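You operate a simulated robot arm through the tools that you are given. There is no shell and no other tool. Be economical: measure what you need, move in short steps, check, and stop when the job is done.

Carry out the task below with a simulated two-armed robot. There is one attempt and no reset: what you move stays moved.

## Task
The coil sorter is jammed: stop it, fit the 17 mm ring, teach it and run it till it stands.
Fine: the 10 mm ring comes out and goes on the free circle; guard shut before the teach.
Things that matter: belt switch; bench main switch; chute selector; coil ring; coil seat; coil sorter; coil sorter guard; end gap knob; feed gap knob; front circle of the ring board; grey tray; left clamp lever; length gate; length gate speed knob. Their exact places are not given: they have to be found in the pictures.

The check looks at the end state, three seconds after you hand in, the way a careful person would. Anything else that was tipped, shoved, dropped, spilled or broken makes it a failure.

## Robot
Two 7-joint arms with two-finger parallel grippers on one trunk, on a base that drives. Base frame: it is fixed to the floor where the robot stands at the start and does not move with it; the origin is under the middle of the robot, x ahead of it, y to its left, z up; the surface under the hand at the start is at about z = 72. Readings come in cm, degrees, newtons and seconds.
The left shoulder is at the start at [-8.2, 11.9, 85.1], the right one opposite. With the tool pointing down near the work surface each hand reaches from about 18 to 60 cm from the robot's upright axis, wherever it stands, measured 20 degrees to its own side. Places, roughly: belt switch [50, -140, 90]; bench main switch [50, -260, 90]; chute selector [50, -80, 90]; coil seat [70, -40, 90]; coil sorter [70, -30, 90]; coil sorter guard [70, -40, 100]; end gap knob [50, 10, 100]; feed gap knob [50, 70, 90]; front circle of the ring board [30, -10, 70]; grey tray [50, -175, 75]; left clamp lever [70, -160, 100]; length gate [70, -100, 90]; length gate speed knob [50, -120, 90]; length slider [50, -90, 90]; right clamp lever [70, -170, 100]; roll sorter [70, 40, 90]. Payload 3.43 kg a hand.
Tool frame (each hand has its own): the origin (TCP) lies between the finger pads and is the grasp point; the fingertips stand 3 cm ahead of it; z points along the fingers, y is the line along which they close. Largest opening 9.4 cm; finger width 2.8, thickness 1; the body of the gripper, 5 by 9.6 cm, starts 5.5 cm behind the TCP.
Orientation is that of the tool frame in the base frame, as a unit quaternion [w, x, y, z]. With the fingers straight down and closing along the base's y, the tool's x points along the base's -x, its y along +y and its z along -z.

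## Interface
- The arms move only by the tool move_arm. It takes "left_increments", "right_increments" or both (then of equal length, played together; a hand with none holds still); each is a list of rows, each an object of numbers (a shift or turn left out is 0, a gripper value left out holds the last): "tx", "ty", "tz": the shift along the tool's x, y, z in cm; "ax", "ay", "az": the turn, a rotation vector about the tool's x, y, z in rad; "gripper": the opening in per cent of the stroke, from 0 (shut) to 100 (fully open). In form: [{"tx": .., "ty": .., "tz": .., "ax": .., "ay": .., "az": .., "gripper": ..}, ...]. A call has 1 to 20 rows; each row shifts and turns the commanded pose from where the row before left it, along the tool's axes as they then stand. Each row takes 0.2 s and may step no farther than 5 cm and 8.6 degrees from the row before; otherwise, or with a gripper value out of range, the whole call is refused. A pose out of reach is approached as far as the arm can. The call stops where the force on the tool passes 70 N (or 10 N more than at its start, if that is more) or the arm is blocked; 0.2 s more then pass. The fingers move at their own pace (about 15.3 cm/s each) and stop on an object; they squeeze with about 21 N. The grip force told is the motor's: it shows also when the fingers shut on nothing. Time passes only in rows, and 0.2 s behind the last, so rows that do not move let the fingers close. It gives the time, the measured TCP pose, the force on the tool (base axes), the opening and the grip force at its end, in the units of the frame above (readings bear some noise), with the torque about the TCP (base axes, N m) and any sound that the robot's microphone picked up, and new pictures: "show" is both (left out), scene, wrist or none (wrist: the cameras of the hands that moved).
- Cameras (640 x 400 px; columns grow to the right, rows downward): "scene" is now at [2.98, 0.27, 155.57]; the picture's right is [0.04, -1.00, 0.00], its down [-0.79, -0.03, -0.62] and it looks along [0.62, 0.02, -0.79] (base axes); focal length 217 px, centre (320, 200). "left" rides on the left gripper at [7.6, -1.4, -10.2] in its tool frame; the picture's right is [0.18, 0.98, 0.00], its down [-0.75, 0.14, -0.64] and it looks along [-0.63, 0.12, 0.77] (tool axes); focal length 243 px, centre (320, 200). "right" rides on the right gripper at [7.6, 1.4, -10.2] in its tool frame; the picture's right is [-0.18, 0.98, 0.00], its down [-0.75, -0.14, -0.64] and it looks along [-0.63, -0.12, 0.77] (tool axes); focal length 243 px, centre (320, 200).
- raise_lower(by): slides the trunk up (or, below 0, down) by that many cm; the arms and the scene camera ride with it, the base frame stays. It gives what a move gives, with no picture.
- drive_base(legs): drives the robot by 1 to 6 legs, each [ahead, left, turn to the left] in cm, cm and degrees, along the robot's own axes; the way and the turn of a leg run together, so that a leg with both is an arc; at most 150 cm and 180 degrees a leg. The arms and the cameras ride along, it lands a little off, and it stops where it bumps. It gives what a move gives, and a new picture of the scene camera.
- turn_head(pan, tilt): turns the head with the scene camera to pan (to the left, within 143 degrees either way) and tilt (down, from -29 to 69), counted from straight ahead of the robot. It gives what a move gives, and a new picture of the scene camera.
- probe_pixels(camera, pixels): for up to 12 pixels [column, row] of the newest picture of that camera ("zoom" is the newest enlarged one), the place [x, y, z] in the base frame of the surface seen there, good to about 0.2 cm. No time passes.
- enlarge(camera, box): a new picture of the part [left, top, right, bottom] of that camera's present view, enlarged. No time passes.
- close_job(): hands the job in; it is judged then, once.

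Go step by step. Measure first, check grasps and placings, and put right what went wrong. The budget is 80 turns and 260 pictures, counting those below and the enlarged ones. Unless the task says otherwise, let go and move clear before handing in, and close with one line.

The tools are called after "Emit:" by a JSON object that holds its "name" and its "arguments". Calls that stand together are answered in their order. move_arm: Moves the arms, as the interface text tells. Its arguments: {"type":"object","properties":{"left_increments":{"type":"array","items":{"type":"object","properties":{"tx":{"type":"number"},"ty":{"type":"number"},"tz":{"type":"number"},"ax":{"type":"number"},"ay":{"type":"number"},"az":{"type":"number"},"gripper":{"type":"number"}}}},"right_increments":{"type":"array","items":{"type":"object","properties":{"tx":{"type":"number"},"ty":{"type":"number"},"tz":{"type":"number"},"ax":{"type":"number"},"ay":{"type":"number"},"az":{"type":"number"},"gripper":{"type":"number"}}}},"show":{"type":"string","enum":["both","scene","wrist","none"]}},"required":[]} The other tools are called the same way: raise_lower (by) slides the trunk up or down; drive_base (legs) drives the base; turn_head (pan, tilt) turns the head that bears the scene camera; probe_pixels (camera, pixels) gives the place of the surface under pixels of a picture; enlarge (camera, box) takes an enlarged picture of a part of a camera's view; close_job () hands the job in.

At the start:

```text
time_s: 0.0
left_eef_pos: [36.28, -3.04, 100.04]
left_tool_rot: [0.0, 0.001, 1.0, 0.0]
left_force: [-0.6, 0.2, 0.2]
left_moment: [0.0, 0.0, -0.02]
left_width: 9.37
left_gripper_force: 0.1
right_eef_pos: [27.76, -23.46, 99.99]
right_tool_rot: [0.0, 0.0, 1.0, 0.0]
right_force: [0.2, -0.5, 0.2]
right_moment: [-0.01, 0.0, 0.0]
right_width: 9.4
right_gripper_force: 0.0
trunk travel left (down, up): [-27.5, 6.0]
robot x, y, heading: [0.02, 0.21, 0.3]
head pan, tilt: [2.1, 51.8]
```

scene: 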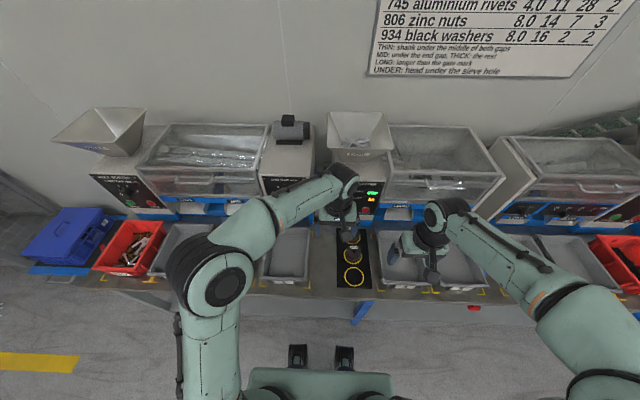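
right: 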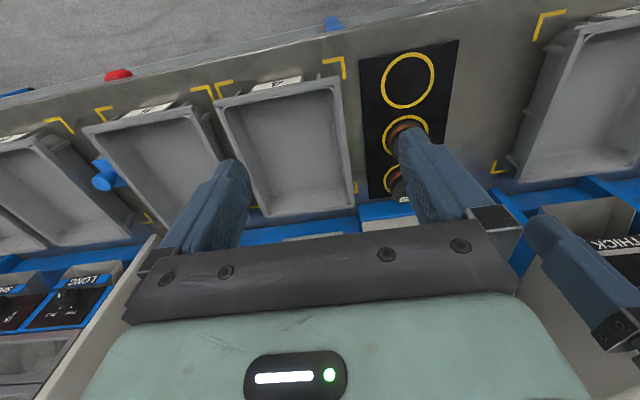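
left: 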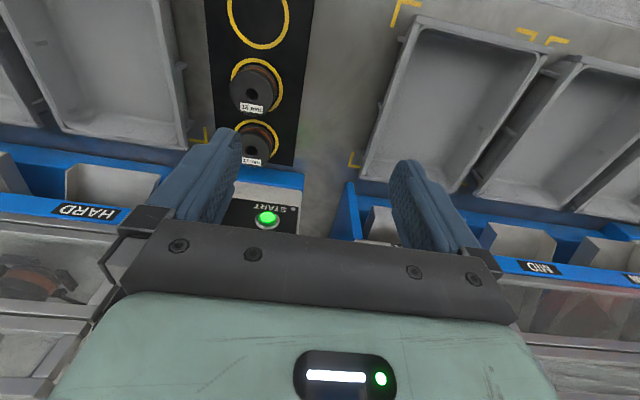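

The ring board is at about (350,260) with the coil sorter behind it at (440,160). I'll look closer at the sorter, its panel and the sign.

Emit:
{"name": "enlarge", "arguments": {"camera": "scene", "box": [310, 100, 520, 230]}}

Emit:
{"name": "enlarge", "arguments": {"camera": "left", "box": [200, 0, 360, 240]}}

Emit:
{"name": "turn_head", "arguments": {"pan": -15, "tilt": 15}}

```text
3.05 times, centred on (415, 165) of scene
```

zoom: 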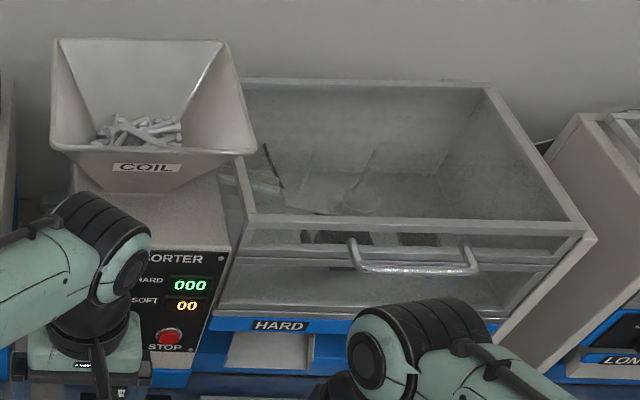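

```text
1.67 times, centred on (280, 120) of left
```

zoom: 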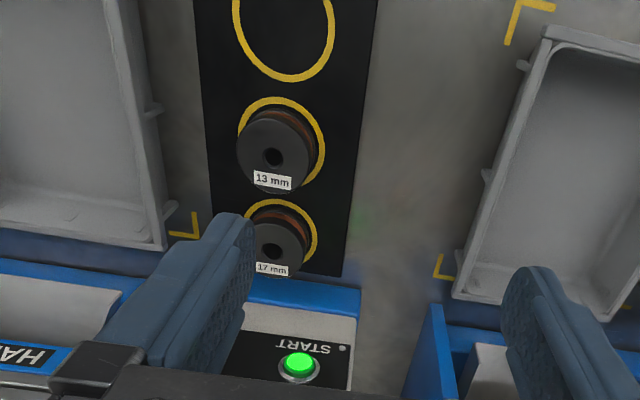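

```text
time_s: 1.0
left_eef_pos: [36.23, -3.09, 99.98]
left_tool_rot: [0.0, 0.001, 1.0, 0.0]
left_force: [-0.7, -0.1, 0.6]
left_moment: [0.01, -0.01, -0.04]
left_width: 9.38
left_gripper_force: 0.0
right_eef_pos: [27.64, -23.47, 100.0]
right_tool_rot: [-0.001, 0.0, 1.0, 0.0]
right_force: [-0.5, -0.3, -0.3]
right_moment: [0.0, 0.01, 0.0]
right_width: 9.38
right_gripper_force: 0.1
trunk travel left (down, up): [-27.5, 6.0]
robot x, y, heading: [-0.03, -0.19, -0.1]
head pan, tilt: [-15.0, 15.0]
```

scene: 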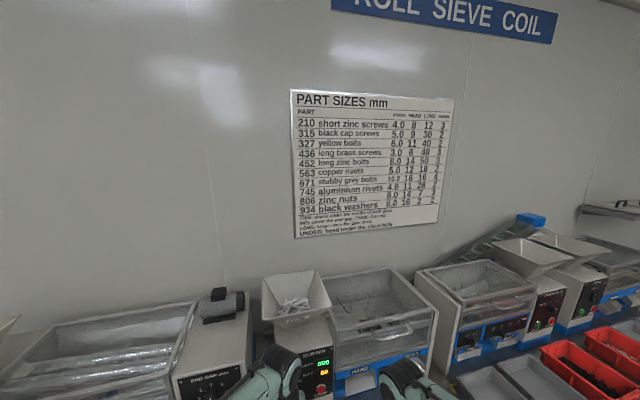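

The arms hide the panel. I'll pull both aside and look at the panel.

Emit:
{"name": "move_arm", "arguments": {"left_increments": [{"tx": 3, "ty": 4}, {"tx": 3, "ty": 4}, {"ty": 5}, {"ty": 5}, {"ty": 5}], "right_increments": [{"tx": 1, "ty": -4}, {"tx": 1, "ty": -4}, {"ty": -4}, {"ty": -2}, {"ty": 0}], "show": "none"}}

Emit:
{"name": "turn_head", "arguments": {"pan": -12, "tilt": 45}}

```text
time_s: 2.2
left_eef_pos: [29.93, 20.0, 100.35]
left_tool_rot: [0.0, 0.001, 1.0, -0.001]
left_force: [-0.5, -0.7, 0.3]
left_moment: [-0.03, -0.02, -0.04]
left_width: 9.41
left_gripper_force: 0.1
right_eef_pos: [25.53, -37.4, 99.91]
right_tool_rot: [0.0, 0.0, 1.0, 0.0]
right_force: [-0.6, 0.0, 0.5]
right_moment: [0.03, 0.0, 0.01]
right_width: 9.39
right_gripper_force: 0.1
trunk travel left (down, up): [-27.5, 6.0]
robot x, y, heading: [0.42, 0.17, 0.2]
head pan, tilt: [-15.0, 15.0]
```

```text
time_s: 3.2
left_eef_pos: [30.08, 19.84, 100.17]
left_tool_rot: [0.0, 0.0, 1.0, -0.001]
left_force: [0.6, 0.6, 0.6]
left_moment: [-0.01, 0.03, 0.01]
left_width: 9.38
left_gripper_force: 0.0
right_eef_pos: [25.62, -37.45, 99.78]
right_tool_rot: [0.001, 0.0, 1.0, 0.0]
right_force: [0.6, -0.4, -0.3]
right_moment: [0.01, 0.01, 0.0]
right_width: 9.36
right_gripper_force: 0.0
trunk travel left (down, up): [-27.5, 6.0]
robot x, y, heading: [-0.3, -0.05, 0.3]
head pan, tilt: [-12.0, 45.0]
```

scene: 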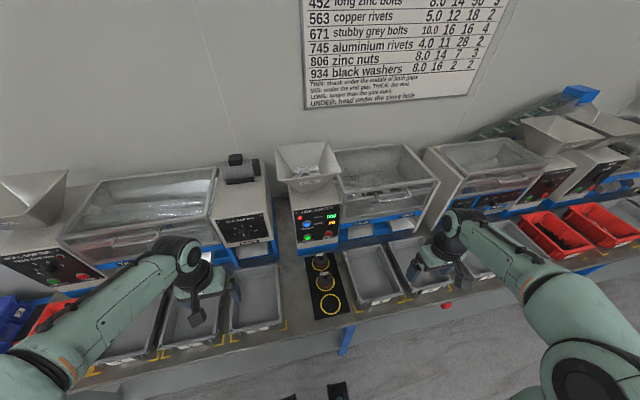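

Emit:
{"name": "enlarge", "arguments": {"camera": "scene", "box": [280, 200, 360, 250]}}

Emit:
{"name": "enlarge", "arguments": {"camera": "scene", "box": [320, 140, 448, 220]}}

Emit:
{"name": "probe_pixels", "arguments": {"camera": "scene", "pixels": [[328, 237], [322, 262], [326, 281], [329, 304], [375, 270], [307, 237], [306, 225], [328, 218], [390, 208]]}}

```text
8.00 times, centred on (320, 225) of scene
```

zoom: 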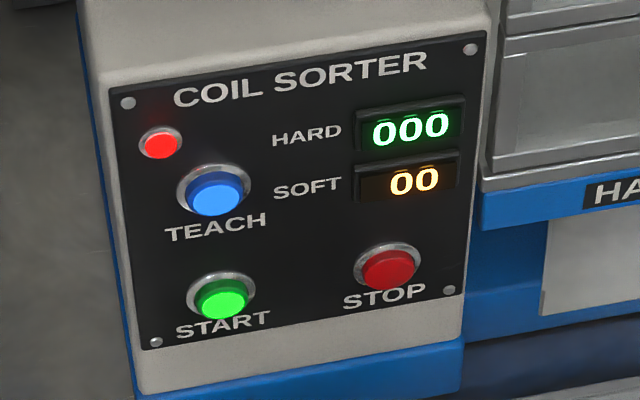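

```text
5.00 times, centred on (384, 180) of scene
```

zoom: 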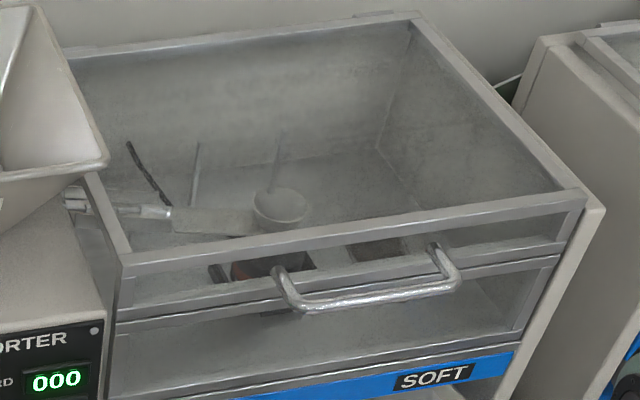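

```text
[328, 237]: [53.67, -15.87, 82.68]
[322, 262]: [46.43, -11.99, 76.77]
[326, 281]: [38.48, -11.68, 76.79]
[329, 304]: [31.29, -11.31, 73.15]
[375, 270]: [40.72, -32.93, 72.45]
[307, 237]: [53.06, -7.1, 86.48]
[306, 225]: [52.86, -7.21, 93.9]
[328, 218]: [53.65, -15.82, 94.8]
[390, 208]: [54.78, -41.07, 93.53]
```

Panel buttons are clear: STOP right, START green, TEACH blue, red lamp. I'll probe the exact positions.

Emit:
{"name": "enlarge", "arguments": {"camera": "scene", "box": [280, 200, 360, 250]}}

Emit:
{"name": "probe_pixels", "arguments": {"camera": "zoom", "pixels": [[390, 267], [222, 298], [215, 195], [160, 143], [130, 330], [300, 330], [470, 280], [455, 60], [250, 365], [300, 240]]}}

Emit:
{"name": "enlarge", "arguments": {"camera": "scene", "box": [296, 245, 360, 325]}}

```text
8.00 times, centred on (320, 225) of scene
```

zoom: 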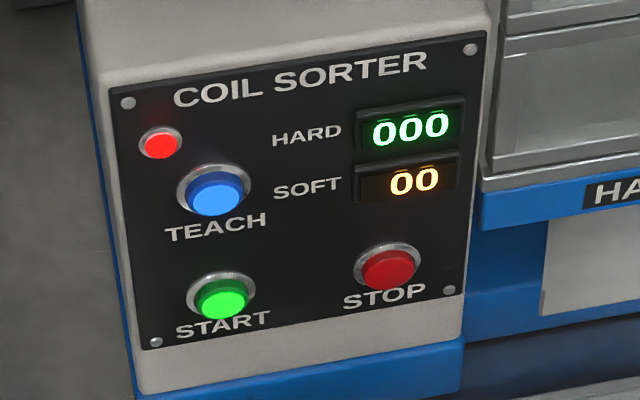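

```text
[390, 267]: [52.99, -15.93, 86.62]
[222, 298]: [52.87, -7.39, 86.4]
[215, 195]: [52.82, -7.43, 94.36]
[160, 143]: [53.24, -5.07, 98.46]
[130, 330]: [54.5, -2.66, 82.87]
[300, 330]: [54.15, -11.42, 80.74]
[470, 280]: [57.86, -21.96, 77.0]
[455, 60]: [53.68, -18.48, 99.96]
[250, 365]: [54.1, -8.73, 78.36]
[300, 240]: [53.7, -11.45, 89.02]
```

```text
5.00 times, centred on (328, 285) of scene
```

zoom: 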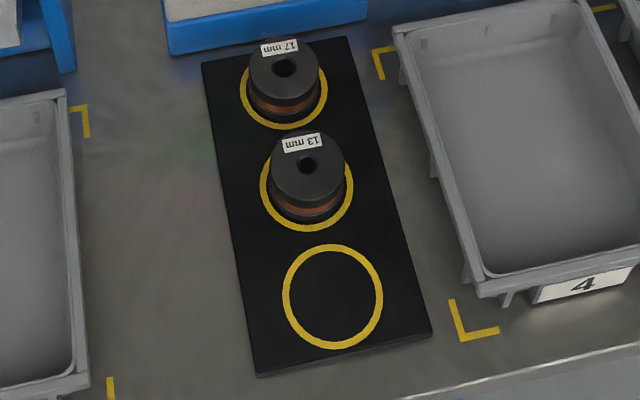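

STOP sits at (53,-15.9,86.5), TEACH (52.8,-7.4,94.3), START (52.9,-7.4,86.4). I'll shift the base right about 20 cm to centre between the board and the guard, and tilt the right tool 60° forward.

Emit:
{"name": "drive_base", "arguments": {"legs": [[0, -20, 0]]}}

Emit:
{"name": "move_arm", "arguments": {"right_increments": [{"ay": -0.131, "gripper": 0}, {"ay": -0.131}, {"ay": -0.131}, {"ay": -0.131}, {"ay": -0.131}, {"ay": -0.131}, {"ay": -0.131}, {"ay": -0.131}], "show": "wrist"}}

```text
time_s: 4.6
left_eef_pos: [29.25, 14.21, 100.22]
left_tool_rot: [0.001, -0.004, 1.0, 0.0]
left_force: [-0.5, -0.4, -0.4]
left_moment: [0.01, 0.0, -0.02]
left_width: 9.42
left_gripper_force: 0.1
right_eef_pos: [25.42, -43.15, 99.82]
right_tool_rot: [0.0, -0.004, 1.0, -0.001]
right_force: [-0.3, -1.6, 0.2]
right_moment: [-0.04, 0.0, 0.01]
right_width: 9.38
right_gripper_force: 0.1
trunk travel left (down, up): [-27.5, 6.0]
robot x, y, heading: [-0.14, -5.86, 0.6]
head pan, tilt: [-12.0, 45.0]
stopped in leg 1: the robot was blocked; the commanded pose is now the measured one
```

scene: 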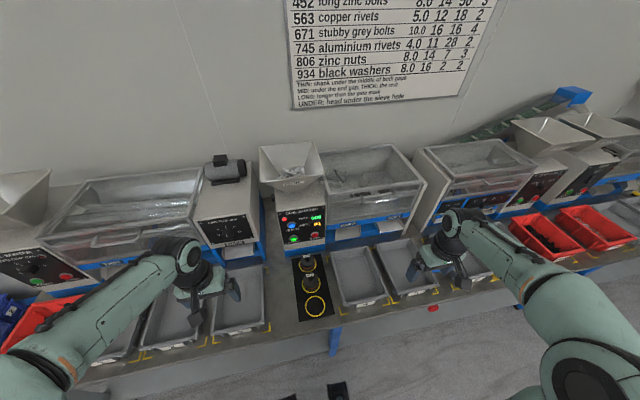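

```text
time_s: 6.4
left_eef_pos: [29.38, 14.06, 100.25]
left_tool_rot: [0.001, -0.003, 1.0, 0.0]
left_force: [0.1, -0.5, -0.8]
left_moment: [0.03, -0.02, 0.01]
left_width: 9.4
left_gripper_force: 0.0
right_eef_pos: [25.37, -43.25, 99.81]
right_tool_rot: [0.501, -0.004, 0.865, 0.002]
right_force: [-0.3, -0.4, 0.4]
right_moment: [0.0, 0.0, 0.01]
right_width: 0.0
right_gripper_force: 21.5
trunk travel left (down, up): [-27.5, 6.0]
robot x, y, heading: [-0.28, -6.08, 0.4]
head pan, tilt: [-12.0, 45.0]
```

right: 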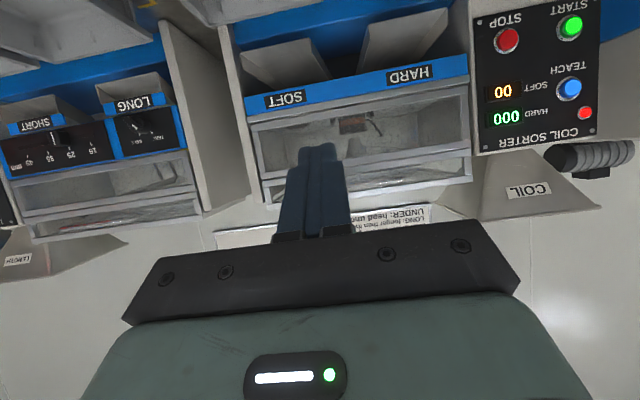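

The base bumped something under the bench at y≈-6, likely the blue strut at (335,340). Let me look down there and probe.

Emit:
{"name": "turn_head", "arguments": {"pan": -20, "tilt": 66}}

Emit:
{"name": "probe_pixels", "arguments": {"camera": "right", "pixels": [[352, 124], [375, 125], [410, 120], [430, 150], [355, 100], [360, 165], [290, 165], [340, 120]]}}

Emit:
{"name": "enlarge", "arguments": {"camera": "right", "box": [240, 70, 490, 220]}}

```text
time_s: 7.3
left_eef_pos: [29.45, 14.17, 100.09]
left_tool_rot: [0.001, -0.003, 1.0, 0.001]
left_force: [0.6, 0.4, 1.8]
left_moment: [-0.01, -0.04, -0.01]
left_width: 9.4
left_gripper_force: 0.1
right_eef_pos: [25.33, -43.21, 99.83]
right_tool_rot: [0.5, -0.004, 0.866, 0.002]
right_force: [0.0, 0.7, -1.2]
right_moment: [0.03, -0.01, 0.02]
right_width: 0.0
right_gripper_force: 20.9
trunk travel left (down, up): [-27.5, 6.0]
robot x, y, heading: [-0.74, -6.12, 0.6]
head pan, tilt: [-20.0, 66.0]
```

scene: 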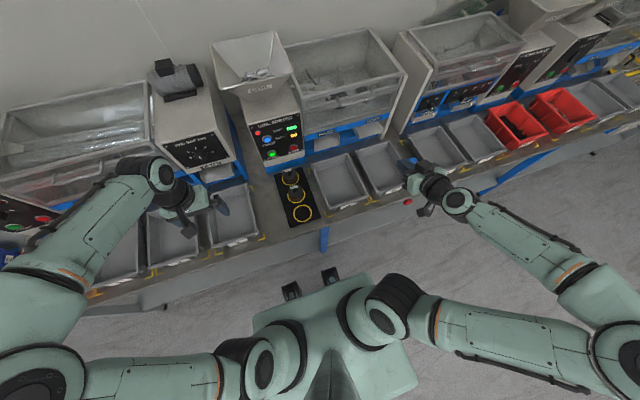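

```text
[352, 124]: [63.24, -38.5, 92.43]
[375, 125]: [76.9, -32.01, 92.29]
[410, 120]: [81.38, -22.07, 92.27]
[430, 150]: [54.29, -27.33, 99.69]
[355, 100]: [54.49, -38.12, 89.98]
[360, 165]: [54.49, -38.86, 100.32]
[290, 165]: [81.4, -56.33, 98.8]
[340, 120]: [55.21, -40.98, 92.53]
```

```text
2.56 times, centred on (365, 145) of right
```

zoom: 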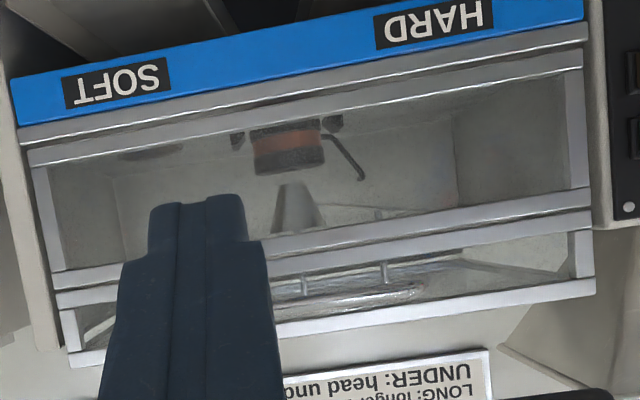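

The ring in the seat is seen through the guard at about (63,-38,92). First I check the strut and my own front.

Emit:
{"name": "probe_pixels", "arguments": {"camera": "scene", "pixels": [[324, 238], [325, 250], [292, 290], [332, 275], [320, 262], [490, 190], [165, 306], [520, 170], [380, 265]]}}

Emit:
{"name": "enlarge", "arguments": {"camera": "scene", "box": [240, 190, 440, 315]}}

```text
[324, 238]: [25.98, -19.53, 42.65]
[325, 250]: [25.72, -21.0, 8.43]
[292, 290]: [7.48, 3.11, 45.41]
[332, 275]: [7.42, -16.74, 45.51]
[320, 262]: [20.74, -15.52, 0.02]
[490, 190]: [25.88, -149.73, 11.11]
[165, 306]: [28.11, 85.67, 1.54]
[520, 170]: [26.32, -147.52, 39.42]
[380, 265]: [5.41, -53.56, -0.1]
```

```text
3.20 times, centred on (340, 252) of scene
```

zoom: 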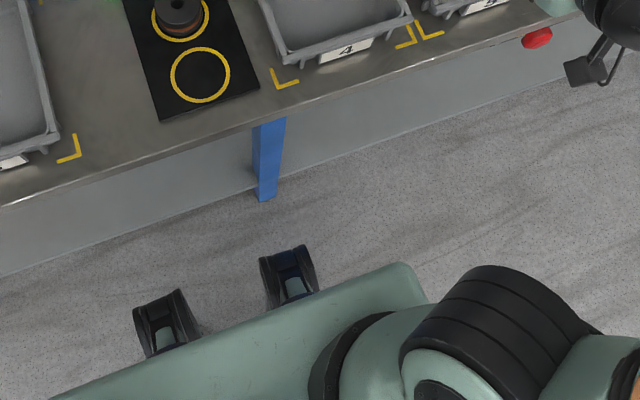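

A leg of the bench stands at (26,-20). I'll move on from here: right hand to in front of STOP.

Emit:
{"name": "move_arm", "arguments": {"right_increments": [{"tx": -0.17, "ty": 3.03, "tz": 2.6}, {"tx": -0.17, "ty": 3.03, "tz": 2.6}, {"tx": -0.17, "ty": 3.03, "tz": 2.6}, {"tx": -0.17, "ty": 3.03, "tz": 2.6}, {"tx": -0.17, "ty": 3.03, "tz": 2.6}, {"tx": -0.17, "ty": 3.03, "tz": 2.6}, {"tx": -0.17, "ty": 3.03, "tz": 2.6}, {"tx": -0.17, "ty": 3.03, "tz": 2.6}, {"tx": -0.17, "ty": 3.03, "tz": 2.6}, {}]}}

```text
time_s: 9.5
left_eef_pos: [29.32, 14.16, 100.32]
left_tool_rot: [0.002, -0.003, 1.0, -0.001]
left_force: [0.8, 0.1, 0.3]
left_moment: [0.0, 0.01, 0.04]
left_width: 9.38
left_gripper_force: 0.1
right_eef_pos: [46.26, -15.87, 89.3]
right_tool_rot: [0.5, -0.004, 0.866, 0.002]
right_force: [-0.1, 0.4, 0.3]
right_moment: [0.0, 0.01, -0.04]
right_width: 0.0
right_gripper_force: 20.8
trunk travel left (down, up): [-27.5, 6.0]
robot x, y, heading: [-0.43, -5.92, 0.2]
head pan, tilt: [-20.0, 66.0]
```

scene: 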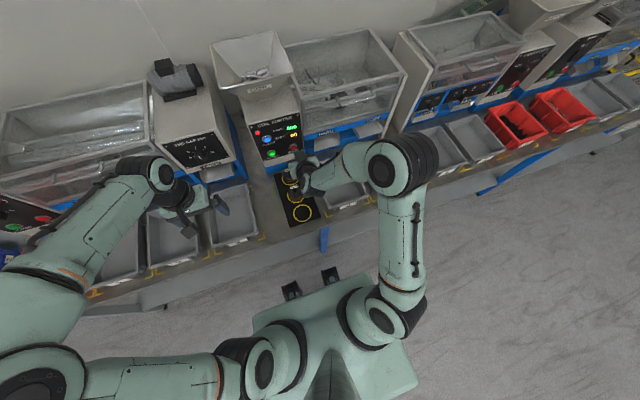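
right: 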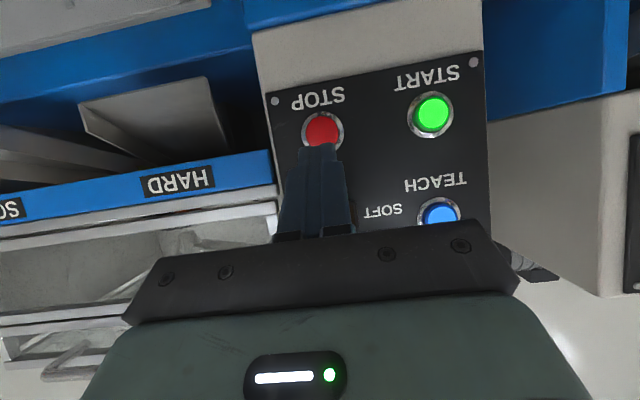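

Tip is in front of STOP. I'll lower 2.5 cm and press forward in small steps, then back off.

Emit:
{"name": "move_arm", "arguments": {"right_increments": [{"tx": 2.17, "tz": 1.25}, {"tx": -0.75, "tz": 1.3}, {"tx": -0.5, "tz": 0.866}, {"tx": -0.25, "tz": 0.433}, {"tx": -0.15, "tz": 0.26}, {"tx": -0.15, "tz": 0.26}, {"tx": -0.15, "tz": 0.26}, {"tx": -0.1, "tz": 0.17}], "show": "wrist"}}

```text
time_s: 11.3
left_eef_pos: [29.31, 14.2, 100.34]
left_tool_rot: [0.001, -0.003, 1.0, 0.0]
left_force: [-0.1, -0.2, 0.2]
left_moment: [0.0, -0.04, 0.0]
left_width: 9.4
left_gripper_force: 0.0
right_eef_pos: [50.25, -15.87, 86.99]
right_tool_rot: [0.5, -0.004, 0.866, 0.003]
right_force: [-6.5, 0.2, 0.8]
right_moment: [0.0, -0.04, 0.01]
right_width: 0.03
right_gripper_force: 21.6
trunk travel left (down, up): [-27.5, 6.0]
robot x, y, heading: [-0.29, -5.94, 0.3]
head pan, tilt: [-20.0, 66.0]
heard: click
```

right: 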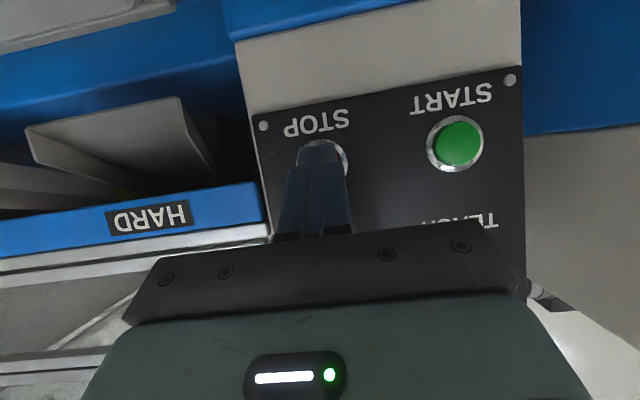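

Click heard and the START lamp went dark, so it is stopped. I'll back off and drive the base: back a little, right past the leg.

Emit:
{"name": "move_arm", "arguments": {"right_increments": [{"tx": 2, "tz": -3.46}, {"tx": 2, "tz": -3.46}, {"tx": 2, "tz": -3.46}, {"tx": -3.46, "tz": -2, "ty": -2}, {"tx": -3.46, "tz": -2, "ty": -2}, {"tx": -3.46, "tz": -2, "ty": -2}, {"ty": -4}, {"ty": -4}], "show": "none"}}

Emit:
{"name": "drive_base", "arguments": {"legs": [[-12, 0, 0], [0, -26, 0], [12, 0, 0]]}}

```text
time_s: 13.1
left_eef_pos: [29.25, 14.16, 100.16]
left_tool_rot: [0.001, -0.003, 1.0, 0.0]
left_force: [-0.2, -0.8, 0.3]
left_moment: [0.0, 0.01, 0.0]
left_width: 9.4
left_gripper_force: 0.0
right_eef_pos: [38.44, -29.54, 99.05]
right_tool_rot: [0.501, -0.003, 0.866, 0.001]
right_force: [-0.9, -0.1, -0.4]
right_moment: [0.01, 0.01, 0.07]
right_width: 0.0
right_gripper_force: 21.4
trunk travel left (down, up): [-27.5, 6.0]
robot x, y, heading: [-0.28, -5.93, 0.7]
head pan, tilt: [-20.0, 66.0]
```

```text
time_s: 17.9
left_eef_pos: [29.32, -12.94, 100.15]
left_tool_rot: [0.001, -0.003, 1.0, 0.0]
left_force: [-0.2, -1.1, 0.9]
left_moment: [0.0, 0.02, 0.04]
left_width: 9.4
left_gripper_force: 0.0
right_eef_pos: [38.23, -56.68, 99.01]
right_tool_rot: [0.502, -0.002, 0.865, 0.001]
right_force: [-0.7, -0.3, -0.6]
right_moment: [0.01, 0.0, 0.02]
right_width: 0.0
right_gripper_force: 20.8
trunk travel left (down, up): [-27.5, 6.0]
robot x, y, heading: [-0.52, -33.11, 0.4]
head pan, tilt: [-20.0, 66.0]
stopped in leg 3: the robot was blocked; the commanded pose is now the measured one
```

scene: 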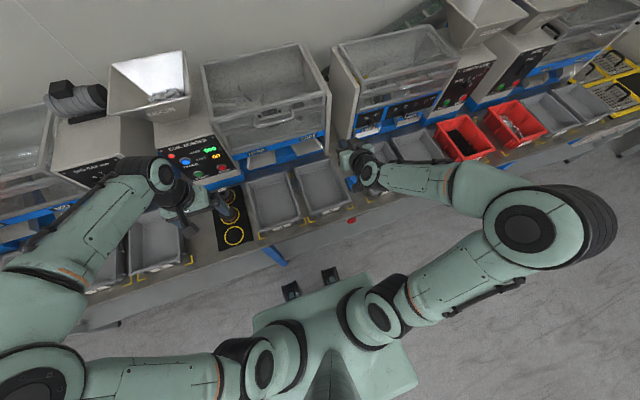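

Base now at y=-33, a good place. Look at the guard straight on.

Emit:
{"name": "turn_head", "arguments": {"pan": 0, "tilt": 48}}

Emit:
{"name": "enlarge", "arguments": {"camera": "scene", "box": [230, 80, 430, 205]}}

```text
time_s: 18.7
left_eef_pos: [29.33, -12.96, 100.23]
left_tool_rot: [0.0, -0.002, 1.0, 0.0]
left_force: [1.0, -0.2, -0.7]
left_moment: [-0.01, 0.01, 0.02]
left_width: 9.4
left_gripper_force: 0.0
right_eef_pos: [38.28, -56.63, 98.99]
right_tool_rot: [0.501, -0.003, 0.866, 0.002]
right_force: [0.0, 0.4, 0.5]
right_moment: [0.03, 0.01, 0.02]
right_width: 0.01
right_gripper_force: 20.5
trunk travel left (down, up): [-27.5, 6.0]
robot x, y, heading: [-0.13, -32.79, 0.1]
head pan, tilt: [0.0, 48.0]
```

scene: 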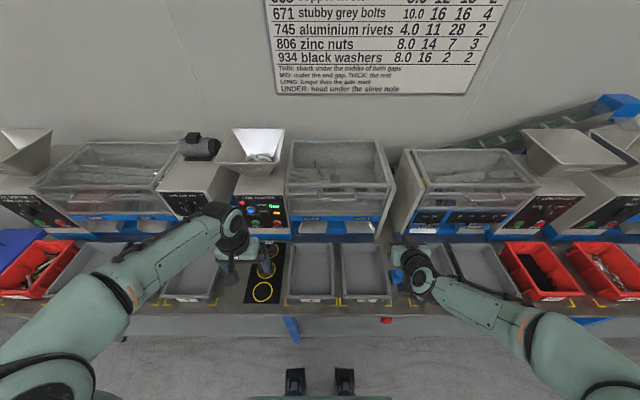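

```text
3.20 times, centred on (330, 142) of scene
```

zoom: 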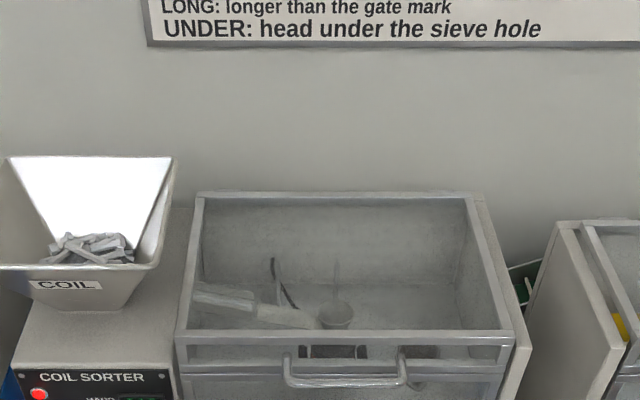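

Emit:
{"name": "enlarge", "arguments": {"camera": "scene", "box": [270, 130, 410, 240]}}

Emit:
{"name": "probe_pixels", "arguments": {"camera": "scene", "pixels": [[320, 199], [320, 201], [345, 199], [339, 201], [356, 198], [289, 185], [291, 142], [380, 142], [390, 185], [335, 177], [335, 189], [295, 189]]}}

```text
3.64 times, centred on (340, 185) of scene
```

zoom: 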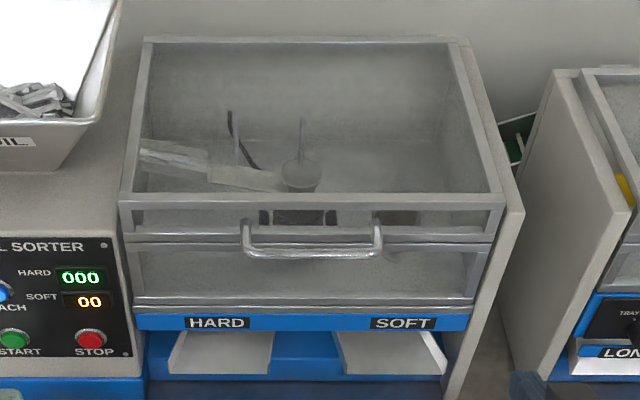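

```text
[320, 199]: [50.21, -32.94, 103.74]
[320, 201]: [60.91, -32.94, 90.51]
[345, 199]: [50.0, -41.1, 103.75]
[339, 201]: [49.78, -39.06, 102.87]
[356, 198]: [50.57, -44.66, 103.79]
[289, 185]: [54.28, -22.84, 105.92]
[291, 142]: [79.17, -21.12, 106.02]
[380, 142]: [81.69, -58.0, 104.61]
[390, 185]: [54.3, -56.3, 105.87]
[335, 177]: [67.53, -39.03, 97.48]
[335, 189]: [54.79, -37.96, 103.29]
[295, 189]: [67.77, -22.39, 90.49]
```

Guard is a lid (top z 106, x 54–80) hinged at the back with a bar handle at (50, -32…-45, 103.5). I'll set the right hand level with fingers closing vertically to cage the bar.

Emit:
{"name": "move_arm", "arguments": {"right_increments": [{"ay": -0.131}, {"ay": -0.131}, {"ay": -0.131}, {"ay": -0.131}, {"az": -0.1428}, {"az": -0.1428}, {"az": -0.1428}, {"az": -0.1428}, {"az": -0.1428}, {"az": -0.1428}, {"az": -0.1428}, {"az": -0.1428}, {"az": -0.1428}, {"az": -0.1428}, {"az": -0.1428}, {"tx": -4, "gripper": 35}, {"tx": -4, "ty": -2.3}, {"tx": -4, "ty": -2.3}, {"tx": -3.6}, {}]}}

```text
time_s: 22.9
left_eef_pos: [29.37, -13.04, 100.22]
left_tool_rot: [0.0, -0.002, 1.0, 0.001]
left_force: [0.2, 0.5, -0.5]
left_moment: [0.0, 0.01, 0.02]
left_width: 9.4
left_gripper_force: 0.1
right_eef_pos: [38.65, -40.97, 103.39]
right_tool_rot: [0.502, -0.5, 0.498, -0.5]
right_force: [0.2, 0.8, -0.2]
right_moment: [-0.02, 0.03, -0.03]
right_width: 3.29
right_gripper_force: 0.0
right hand out of reach, approached as far as the arm can: row 16
trunk travel left (down, up): [-27.5, 6.0]
robot x, y, heading: [-0.77, -33.25, 0.1]
head pan, tilt: [0.0, 48.0]
```

scene: 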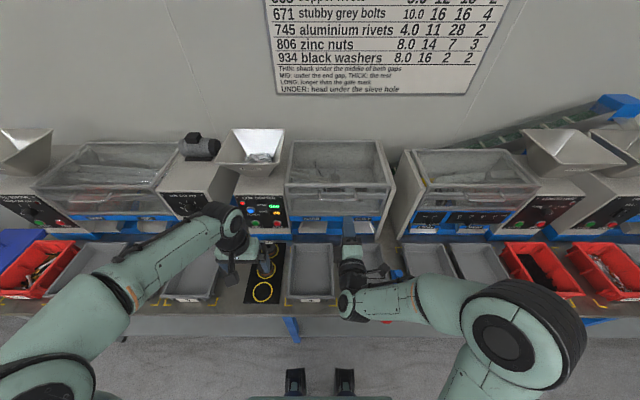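
right: 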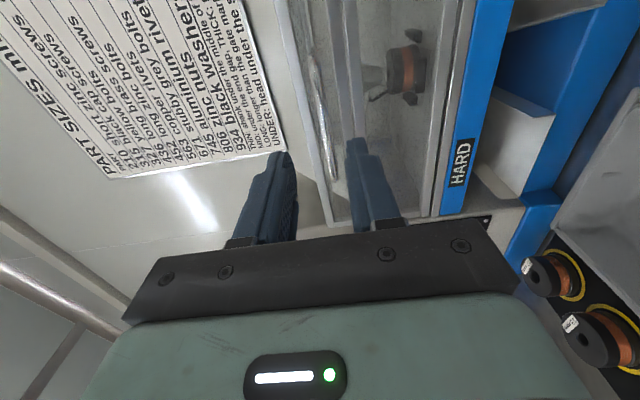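

The handle shows at (322,130) between the finger lines. I'll verify its height.

Emit:
{"name": "probe_pixels", "arguments": {"camera": "right", "pixels": [[322, 120], [326, 140], [315, 90], [330, 165], [333, 175], [310, 60]]}}

Emit:
{"name": "enlarge", "arguments": {"camera": "right", "box": [260, 0, 480, 230]}}

```text
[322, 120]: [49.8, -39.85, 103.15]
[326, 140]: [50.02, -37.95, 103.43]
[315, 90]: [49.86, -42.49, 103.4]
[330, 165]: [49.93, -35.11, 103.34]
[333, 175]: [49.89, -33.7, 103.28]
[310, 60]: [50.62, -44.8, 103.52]
```

```text
1.74 times, centred on (370, 115) of right
```

zoom: 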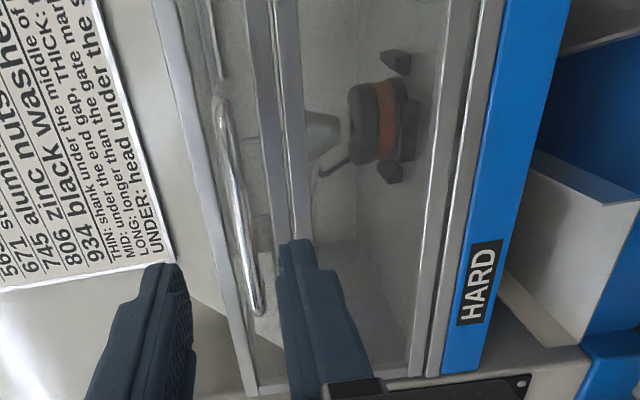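

Bar matches the finger gap. I'll raise the trunk 6 cm for reach, bring the hand back down to bar height and cage it.

Emit:
{"name": "raise_lower", "arguments": {"by": 6}}

Emit:
{"name": "move_arm", "arguments": {"right_increments": [{"ty": 3}, {"ty": 3}, {"tz": 3.4}, {"tz": 3.5}, {"tz": 3.5}, {}]}}

```text
time_s: 23.9
left_eef_pos: [29.28, -12.9, 106.1]
left_tool_rot: [0.0, -0.004, 1.0, -0.001]
left_force: [0.3, 0.7, 1.0]
left_moment: [0.02, 0.01, -0.03]
left_width: 9.39
left_gripper_force: 0.0
right_eef_pos: [40.55, -41.09, 111.52]
right_tool_rot: [0.513, -0.489, 0.487, -0.51]
right_force: [-0.4, 1.0, 0.0]
right_moment: [0.01, -0.03, 0.03]
right_width: 3.3
right_gripper_force: 0.0
trunk travel left (down, up): [-33.5, 0.0]
robot x, y, heading: [-0.69, -32.78, 0.3]
head pan, tilt: [0.0, 48.0]
```

```text
time_s: 24.9
left_eef_pos: [29.19, -12.91, 106.22]
left_tool_rot: [0.001, -0.002, 1.0, 0.0]
left_force: [-1.0, 0.7, 0.3]
left_moment: [0.03, 0.0, 0.02]
left_width: 9.38
left_gripper_force: 0.0
right_eef_pos: [46.92, -40.86, 105.1]
right_tool_rot: [0.509, -0.495, 0.49, -0.507]
right_force: [-0.3, 0.4, 0.1]
right_moment: [0.02, -0.03, -0.03]
right_width: 3.27
right_gripper_force: 0.1
trunk travel left (down, up): [-33.5, 0.0]
robot x, y, heading: [-0.65, -33.37, 0.2]
head pan, tilt: [0.0, 48.0]
stopped in row 5 (right hand): the force on the tool passed its limit at 100 N (the readings are from after the stop); the commanded pose is now the measured one
```

scene: 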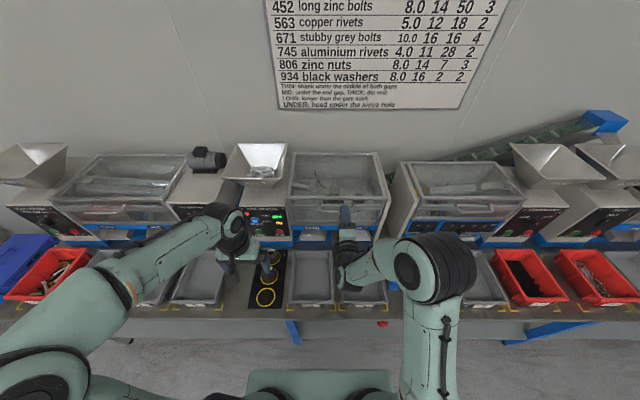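
right: 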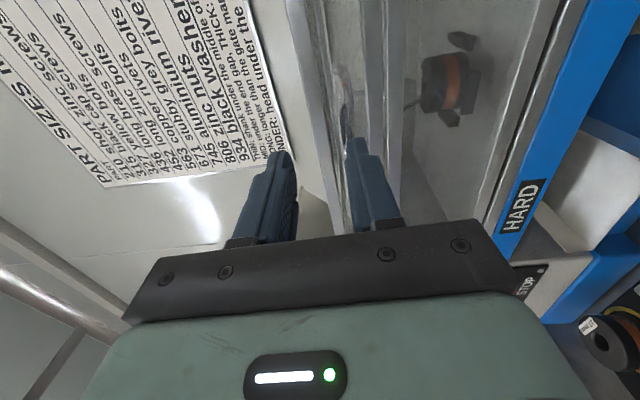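

The hand came in 1.7 cm high and the lower finger butted the bar. Back off, lower, and advance again.

Emit:
{"name": "move_arm", "arguments": {"right_increments": [{"tz": -2}, {"ty": 1.7}, {}, {"tz": 1.5}, {"tz": 1.5}, {"tz": 1}, {}], "show": "wrist"}}

```text
time_s: 26.5
left_eef_pos: [29.42, -12.95, 106.21]
left_tool_rot: [-0.001, -0.001, 1.0, 0.0]
left_force: [0.2, -0.9, 0.4]
left_moment: [0.03, -0.01, 0.02]
left_width: 9.37
left_gripper_force: 0.1
right_eef_pos: [49.22, -40.98, 103.48]
right_tool_rot: [0.51, -0.494, 0.49, -0.506]
right_force: [0.7, -0.2, 0.0]
right_moment: [0.0, 0.01, 0.0]
right_width: 3.3
right_gripper_force: 0.0
trunk travel left (down, up): [-33.5, 0.0]
robot x, y, heading: [-0.48, -33.2, 0.2]
head pan, tilt: [0.0, 48.0]
```

right: 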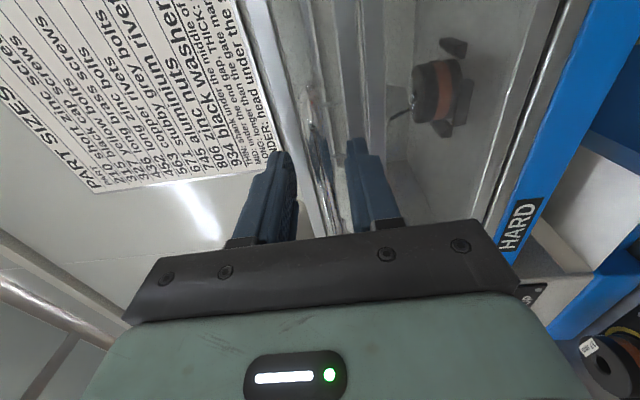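

Bar is caged between the fingers. Lift along the first part of the arc.

Emit:
{"name": "move_arm", "arguments": {"right_increments": [{"ty": -2}, {"ty": -2.2}, {"ty": -2.1, "tz": 0.25}, {"ty": -2.1, "tz": 0.25}, {"ty": -2.1, "tz": 0.5}, {"ty": -2, "tz": 0.6}, {"ty": -2, "tz": 0.8}, {"ty": -2, "tz": 0.9}, {}]}}

```text
time_s: 28.5
left_eef_pos: [29.5, -12.91, 106.12]
left_tool_rot: [0.0, -0.002, 1.0, 0.001]
left_force: [0.3, 0.1, 0.8]
left_moment: [-0.03, 0.04, 0.0]
left_width: 9.37
left_gripper_force: 0.1
right_eef_pos: [52.02, -40.8, 120.23]
right_tool_rot: [0.509, -0.494, 0.49, -0.507]
right_force: [-0.1, -0.1, -0.4]
right_moment: [0.0, 0.03, 0.01]
right_width: 3.29
right_gripper_force: 0.0
trunk travel left (down, up): [-33.5, 0.0]
robot x, y, heading: [-0.69, -32.55, 0.3]
head pan, tilt: [0.0, 48.0]
```

scene: 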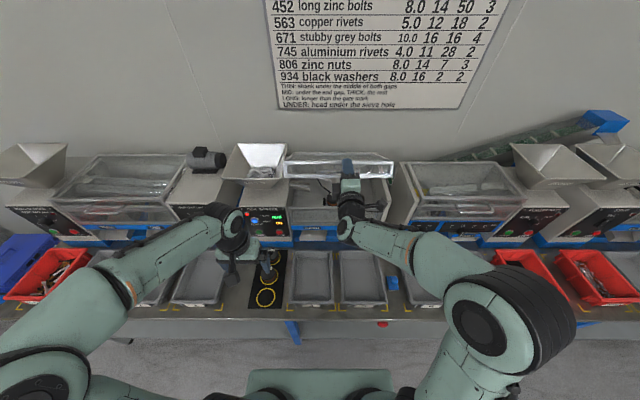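
right: 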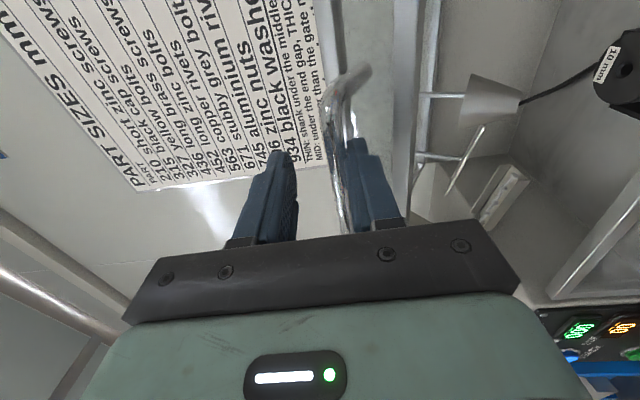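

The lid follows with almost no force (it seems balanced). Continue to about 60° with pitch.

Emit:
{"name": "move_arm", "arguments": {"right_increments": [{"tz": 1.17, "ty": -1.81, "ax": 0.07}, {"tz": 1.17, "ty": -1.81, "ax": 0.07}, {"tz": 2.08, "ty": -1.72, "ax": 0.07}, {"tz": 2.08, "ty": -1.72, "ax": 0.07}, {"tz": 2.48, "ty": -0.98, "ax": 0.07}, {"tz": 2.48, "ty": -0.98, "ax": 0.07}, {}]}}

```text
time_s: 30.1
left_eef_pos: [29.5, -13.0, 106.1]
left_tool_rot: [0.0, -0.002, 1.0, 0.0]
left_force: [0.1, 0.0, 0.0]
left_moment: [-0.01, -0.02, 0.02]
left_width: 9.41
left_gripper_force: 0.1
right_eef_pos: [61.41, -40.92, 131.64]
right_tool_rot: [0.6, -0.377, 0.374, -0.598]
right_force: [3.3, -0.3, -3.4]
right_moment: [-0.07, 0.06, 0.0]
right_width: 3.55
right_gripper_force: 2.1
trunk travel left (down, up): [-33.5, 0.0]
robot x, y, heading: [-0.79, -32.58, 0.2]
head pan, tilt: [0.0, 48.0]
```

scene: 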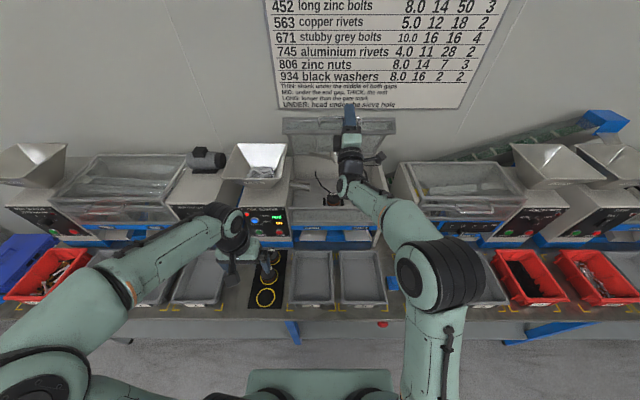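
right: 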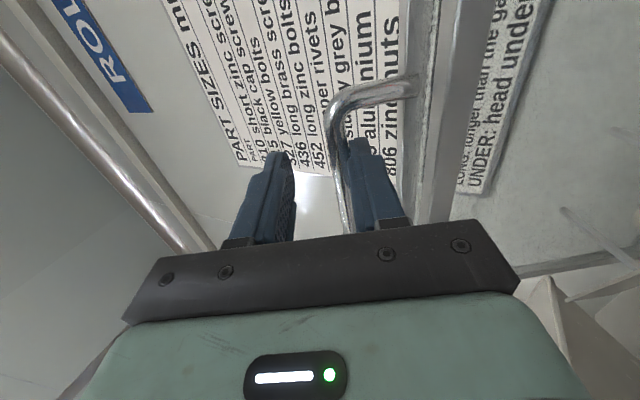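

Still following, lid about 60°. Two more segments.

Emit:
{"name": "move_arm", "arguments": {"right_increments": [{"tz": 2.64, "ty": -0.16, "ax": 0.07}, {"tz": 2.64, "ty": -0.16, "ax": 0.07}, {"tz": 2.58, "ty": 0.65}, {"tz": 2.0, "ty": 0.5}, {}]}}

```text
time_s: 31.3
left_eef_pos: [29.36, -13.01, 106.14]
left_tool_rot: [-0.001, -0.002, 1.0, 0.0]
left_force: [-0.3, 0.8, -0.1]
left_moment: [0.0, -0.03, 0.02]
left_width: 9.4
left_gripper_force: 0.1
right_eef_pos: [70.43, -40.96, 135.94]
right_tool_rot: [0.626, -0.334, 0.332, -0.622]
right_force: [0.2, -0.8, -3.4]
right_moment: [-0.04, 0.05, -0.07]
right_width: 3.53
right_gripper_force: 1.4
trunk travel left (down, up): [-33.5, 0.0]
robot x, y, heading: [-0.63, -33.26, 0.2]
head pan, tilt: [0.0, 48.0]
```

scene: 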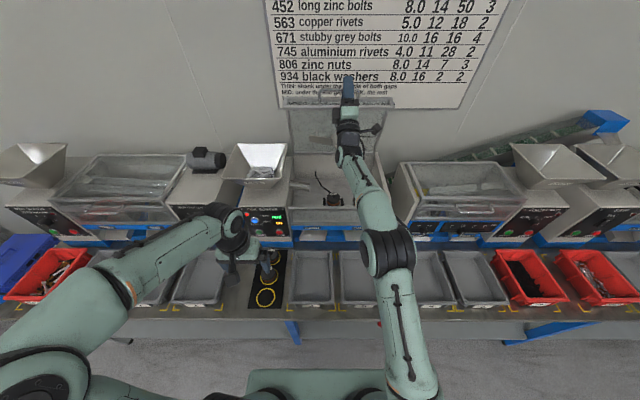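
right: 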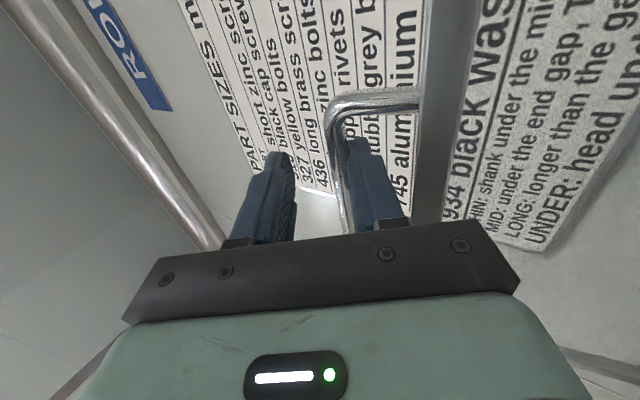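

Lid about 77°. I'll push a bit further to see whether it goes past vertical or hits a stop.

Emit:
{"name": "move_arm", "arguments": {"right_increments": [{"tz": 1.6, "ty": 0.8}, {"tz": 1.6, "ty": 0.9}, {"tz": 1.6, "ty": 1.0}, {"tz": 1.5, "ty": 1.1}, {}]}}

```text
time_s: 32.5
left_eef_pos: [29.54, -12.87, 106.1]
left_tool_rot: [0.0, -0.002, 1.0, 0.0]
left_force: [0.9, 0.2, 0.5]
left_moment: [-0.04, 0.0, -0.01]
left_width: 9.4
left_gripper_force: 0.0
right_eef_pos: [73.18, -41.08, 136.29]
right_tool_rot: [0.626, -0.333, 0.331, -0.622]
right_force: [-1.0, 0.1, 2.8]
right_moment: [0.0, 0.07, -0.02]
right_width: 3.17
right_gripper_force: 0.0
right hand out of reach, approached as far as the arm can: row 2, 3, 4
trunk travel left (down, up): [-33.5, 0.0]
robot x, y, heading: [-0.45, -33.27, 0.3]
head pan, tilt: [0.0, 48.0]
```

scene: 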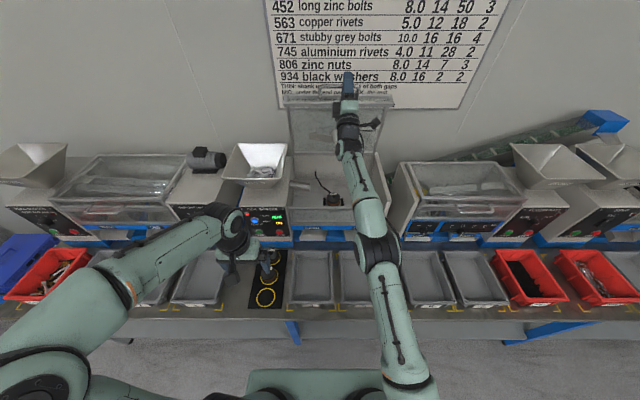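
right: 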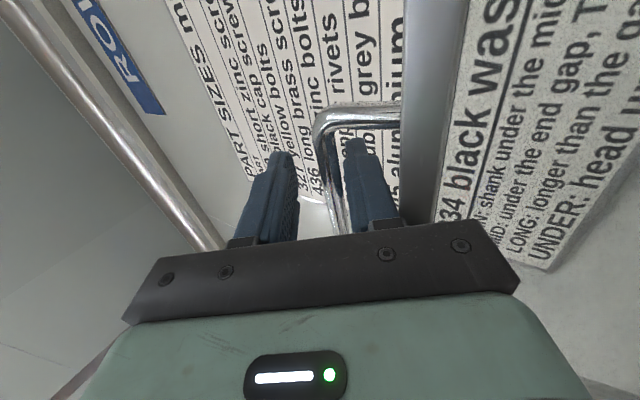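

At reach limit. I measure the lid, then retract a little and see if it stays.

Emit:
{"name": "probe_pixels", "arguments": {"camera": "right", "pixels": [[330, 160], [360, 112], [430, 100], [415, 200], [440, 40]]}}

Emit:
{"name": "move_arm", "arguments": {"right_increments": [{"tz": -1.5, "ty": -2.5}, {"tz": -1}, {"tz": -0.5}, {}], "show": "wrist"}}

```text
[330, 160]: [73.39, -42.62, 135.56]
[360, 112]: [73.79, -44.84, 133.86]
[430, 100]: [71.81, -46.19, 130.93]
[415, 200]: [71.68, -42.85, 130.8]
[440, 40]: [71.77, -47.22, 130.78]
```

```text
time_s: 33.5
left_eef_pos: [29.53, -13.04, 106.06]
left_tool_rot: [-0.002, -0.001, 1.0, 0.0]
left_force: [0.3, -0.3, 0.0]
left_moment: [-0.03, 0.0, 0.0]
left_width: 9.41
left_gripper_force: 0.0
right_eef_pos: [69.72, -41.17, 136.2]
right_tool_rot: [0.624, -0.337, 0.334, -0.621]
right_force: [5.8, -0.7, -19.2]
right_moment: [0.01, 0.22, 0.04]
right_width: 4.36
right_gripper_force: 9.4
trunk travel left (down, up): [-33.5, 0.0]
robot x, y, heading: [-0.67, -32.89, 0.5]
head pan, tilt: [0.0, 48.0]
```

right: 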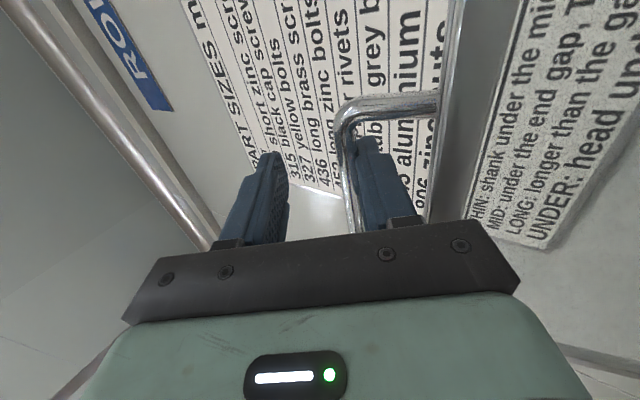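

The lower finger is pulling on the bar; relax downward and watch whether the lid stays by itself.

Emit:
{"name": "move_arm", "arguments": {"right_increments": [{"ty": 1.2}, {"ty": 0.8}, {}, {}], "show": "wrist"}}

Emit:
{"name": "probe_pixels", "arguments": {"camera": "right", "pixels": [[350, 160], [380, 110], [450, 100], [435, 200]]}}

```text
time_s: 34.5
left_eef_pos: [29.36, -12.96, 106.15]
left_tool_rot: [0.001, -0.003, 1.0, 0.0]
left_force: [0.9, 1.1, -0.1]
left_moment: [0.01, -0.03, 0.01]
left_width: 9.46
left_gripper_force: 0.1
right_eef_pos: [70.62, -40.97, 135.17]
right_tool_rot: [0.626, -0.334, 0.33, -0.623]
right_force: [0.1, -0.4, 0.9]
right_moment: [0.01, 0.0, 0.01]
right_width: 3.3
right_gripper_force: 0.1
trunk travel left (down, up): [-33.5, 0.0]
robot x, y, heading: [-0.9, -33.24, 0.2]
head pan, tilt: [0.0, 48.0]
```

right: 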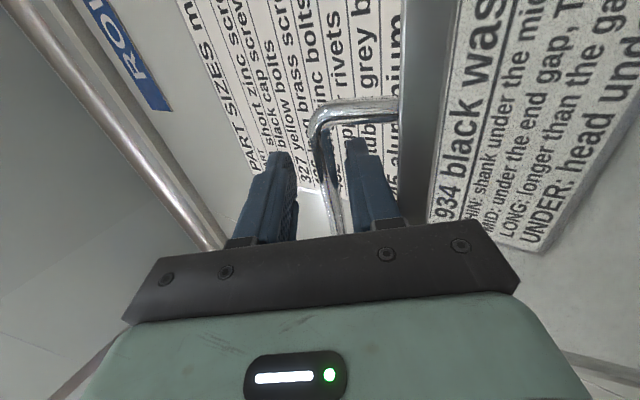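

```text
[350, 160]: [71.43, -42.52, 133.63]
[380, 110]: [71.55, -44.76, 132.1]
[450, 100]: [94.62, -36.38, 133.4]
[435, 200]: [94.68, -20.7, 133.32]
```

Force is zero with the bar free in the gap, so the hinge holds. Retract straight out along the tool.

Emit:
{"name": "move_arm", "arguments": {"right_increments": [{"tz": -1.5}, {"tz": -1.5}, {"tz": -2}, {"tz": -3}, {"tz": -4}, {}]}}

```text
time_s: 35.9
left_eef_pos: [29.47, -13.02, 106.18]
left_tool_rot: [0.0, -0.001, 1.0, 0.0]
left_force: [0.9, 0.8, -0.5]
left_moment: [0.01, 0.0, -0.04]
left_width: 9.4
left_gripper_force: 0.0
right_eef_pos: [60.84, -41.13, 128.32]
right_tool_rot: [0.626, -0.335, 0.331, -0.622]
right_force: [-0.2, 0.0, 0.9]
right_moment: [-0.01, -0.01, 0.0]
right_width: 3.3
right_gripper_force: 0.1
trunk travel left (down, up): [-33.5, 0.0]
robot x, y, heading: [-0.16, -32.84, 0.3]
head pan, tilt: [0.0, 48.0]
```

scene: 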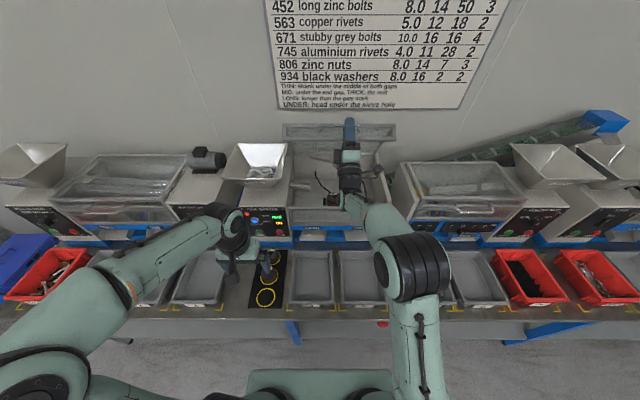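
right: 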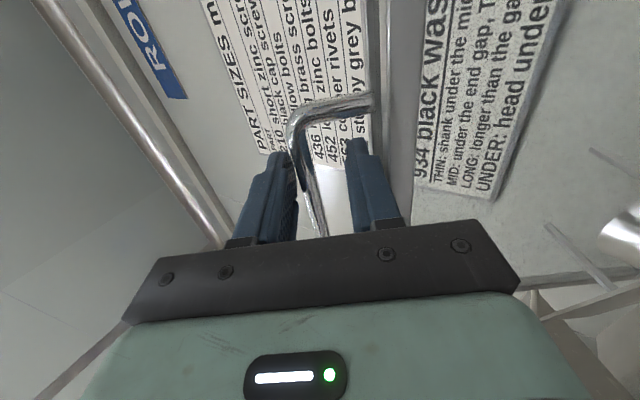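

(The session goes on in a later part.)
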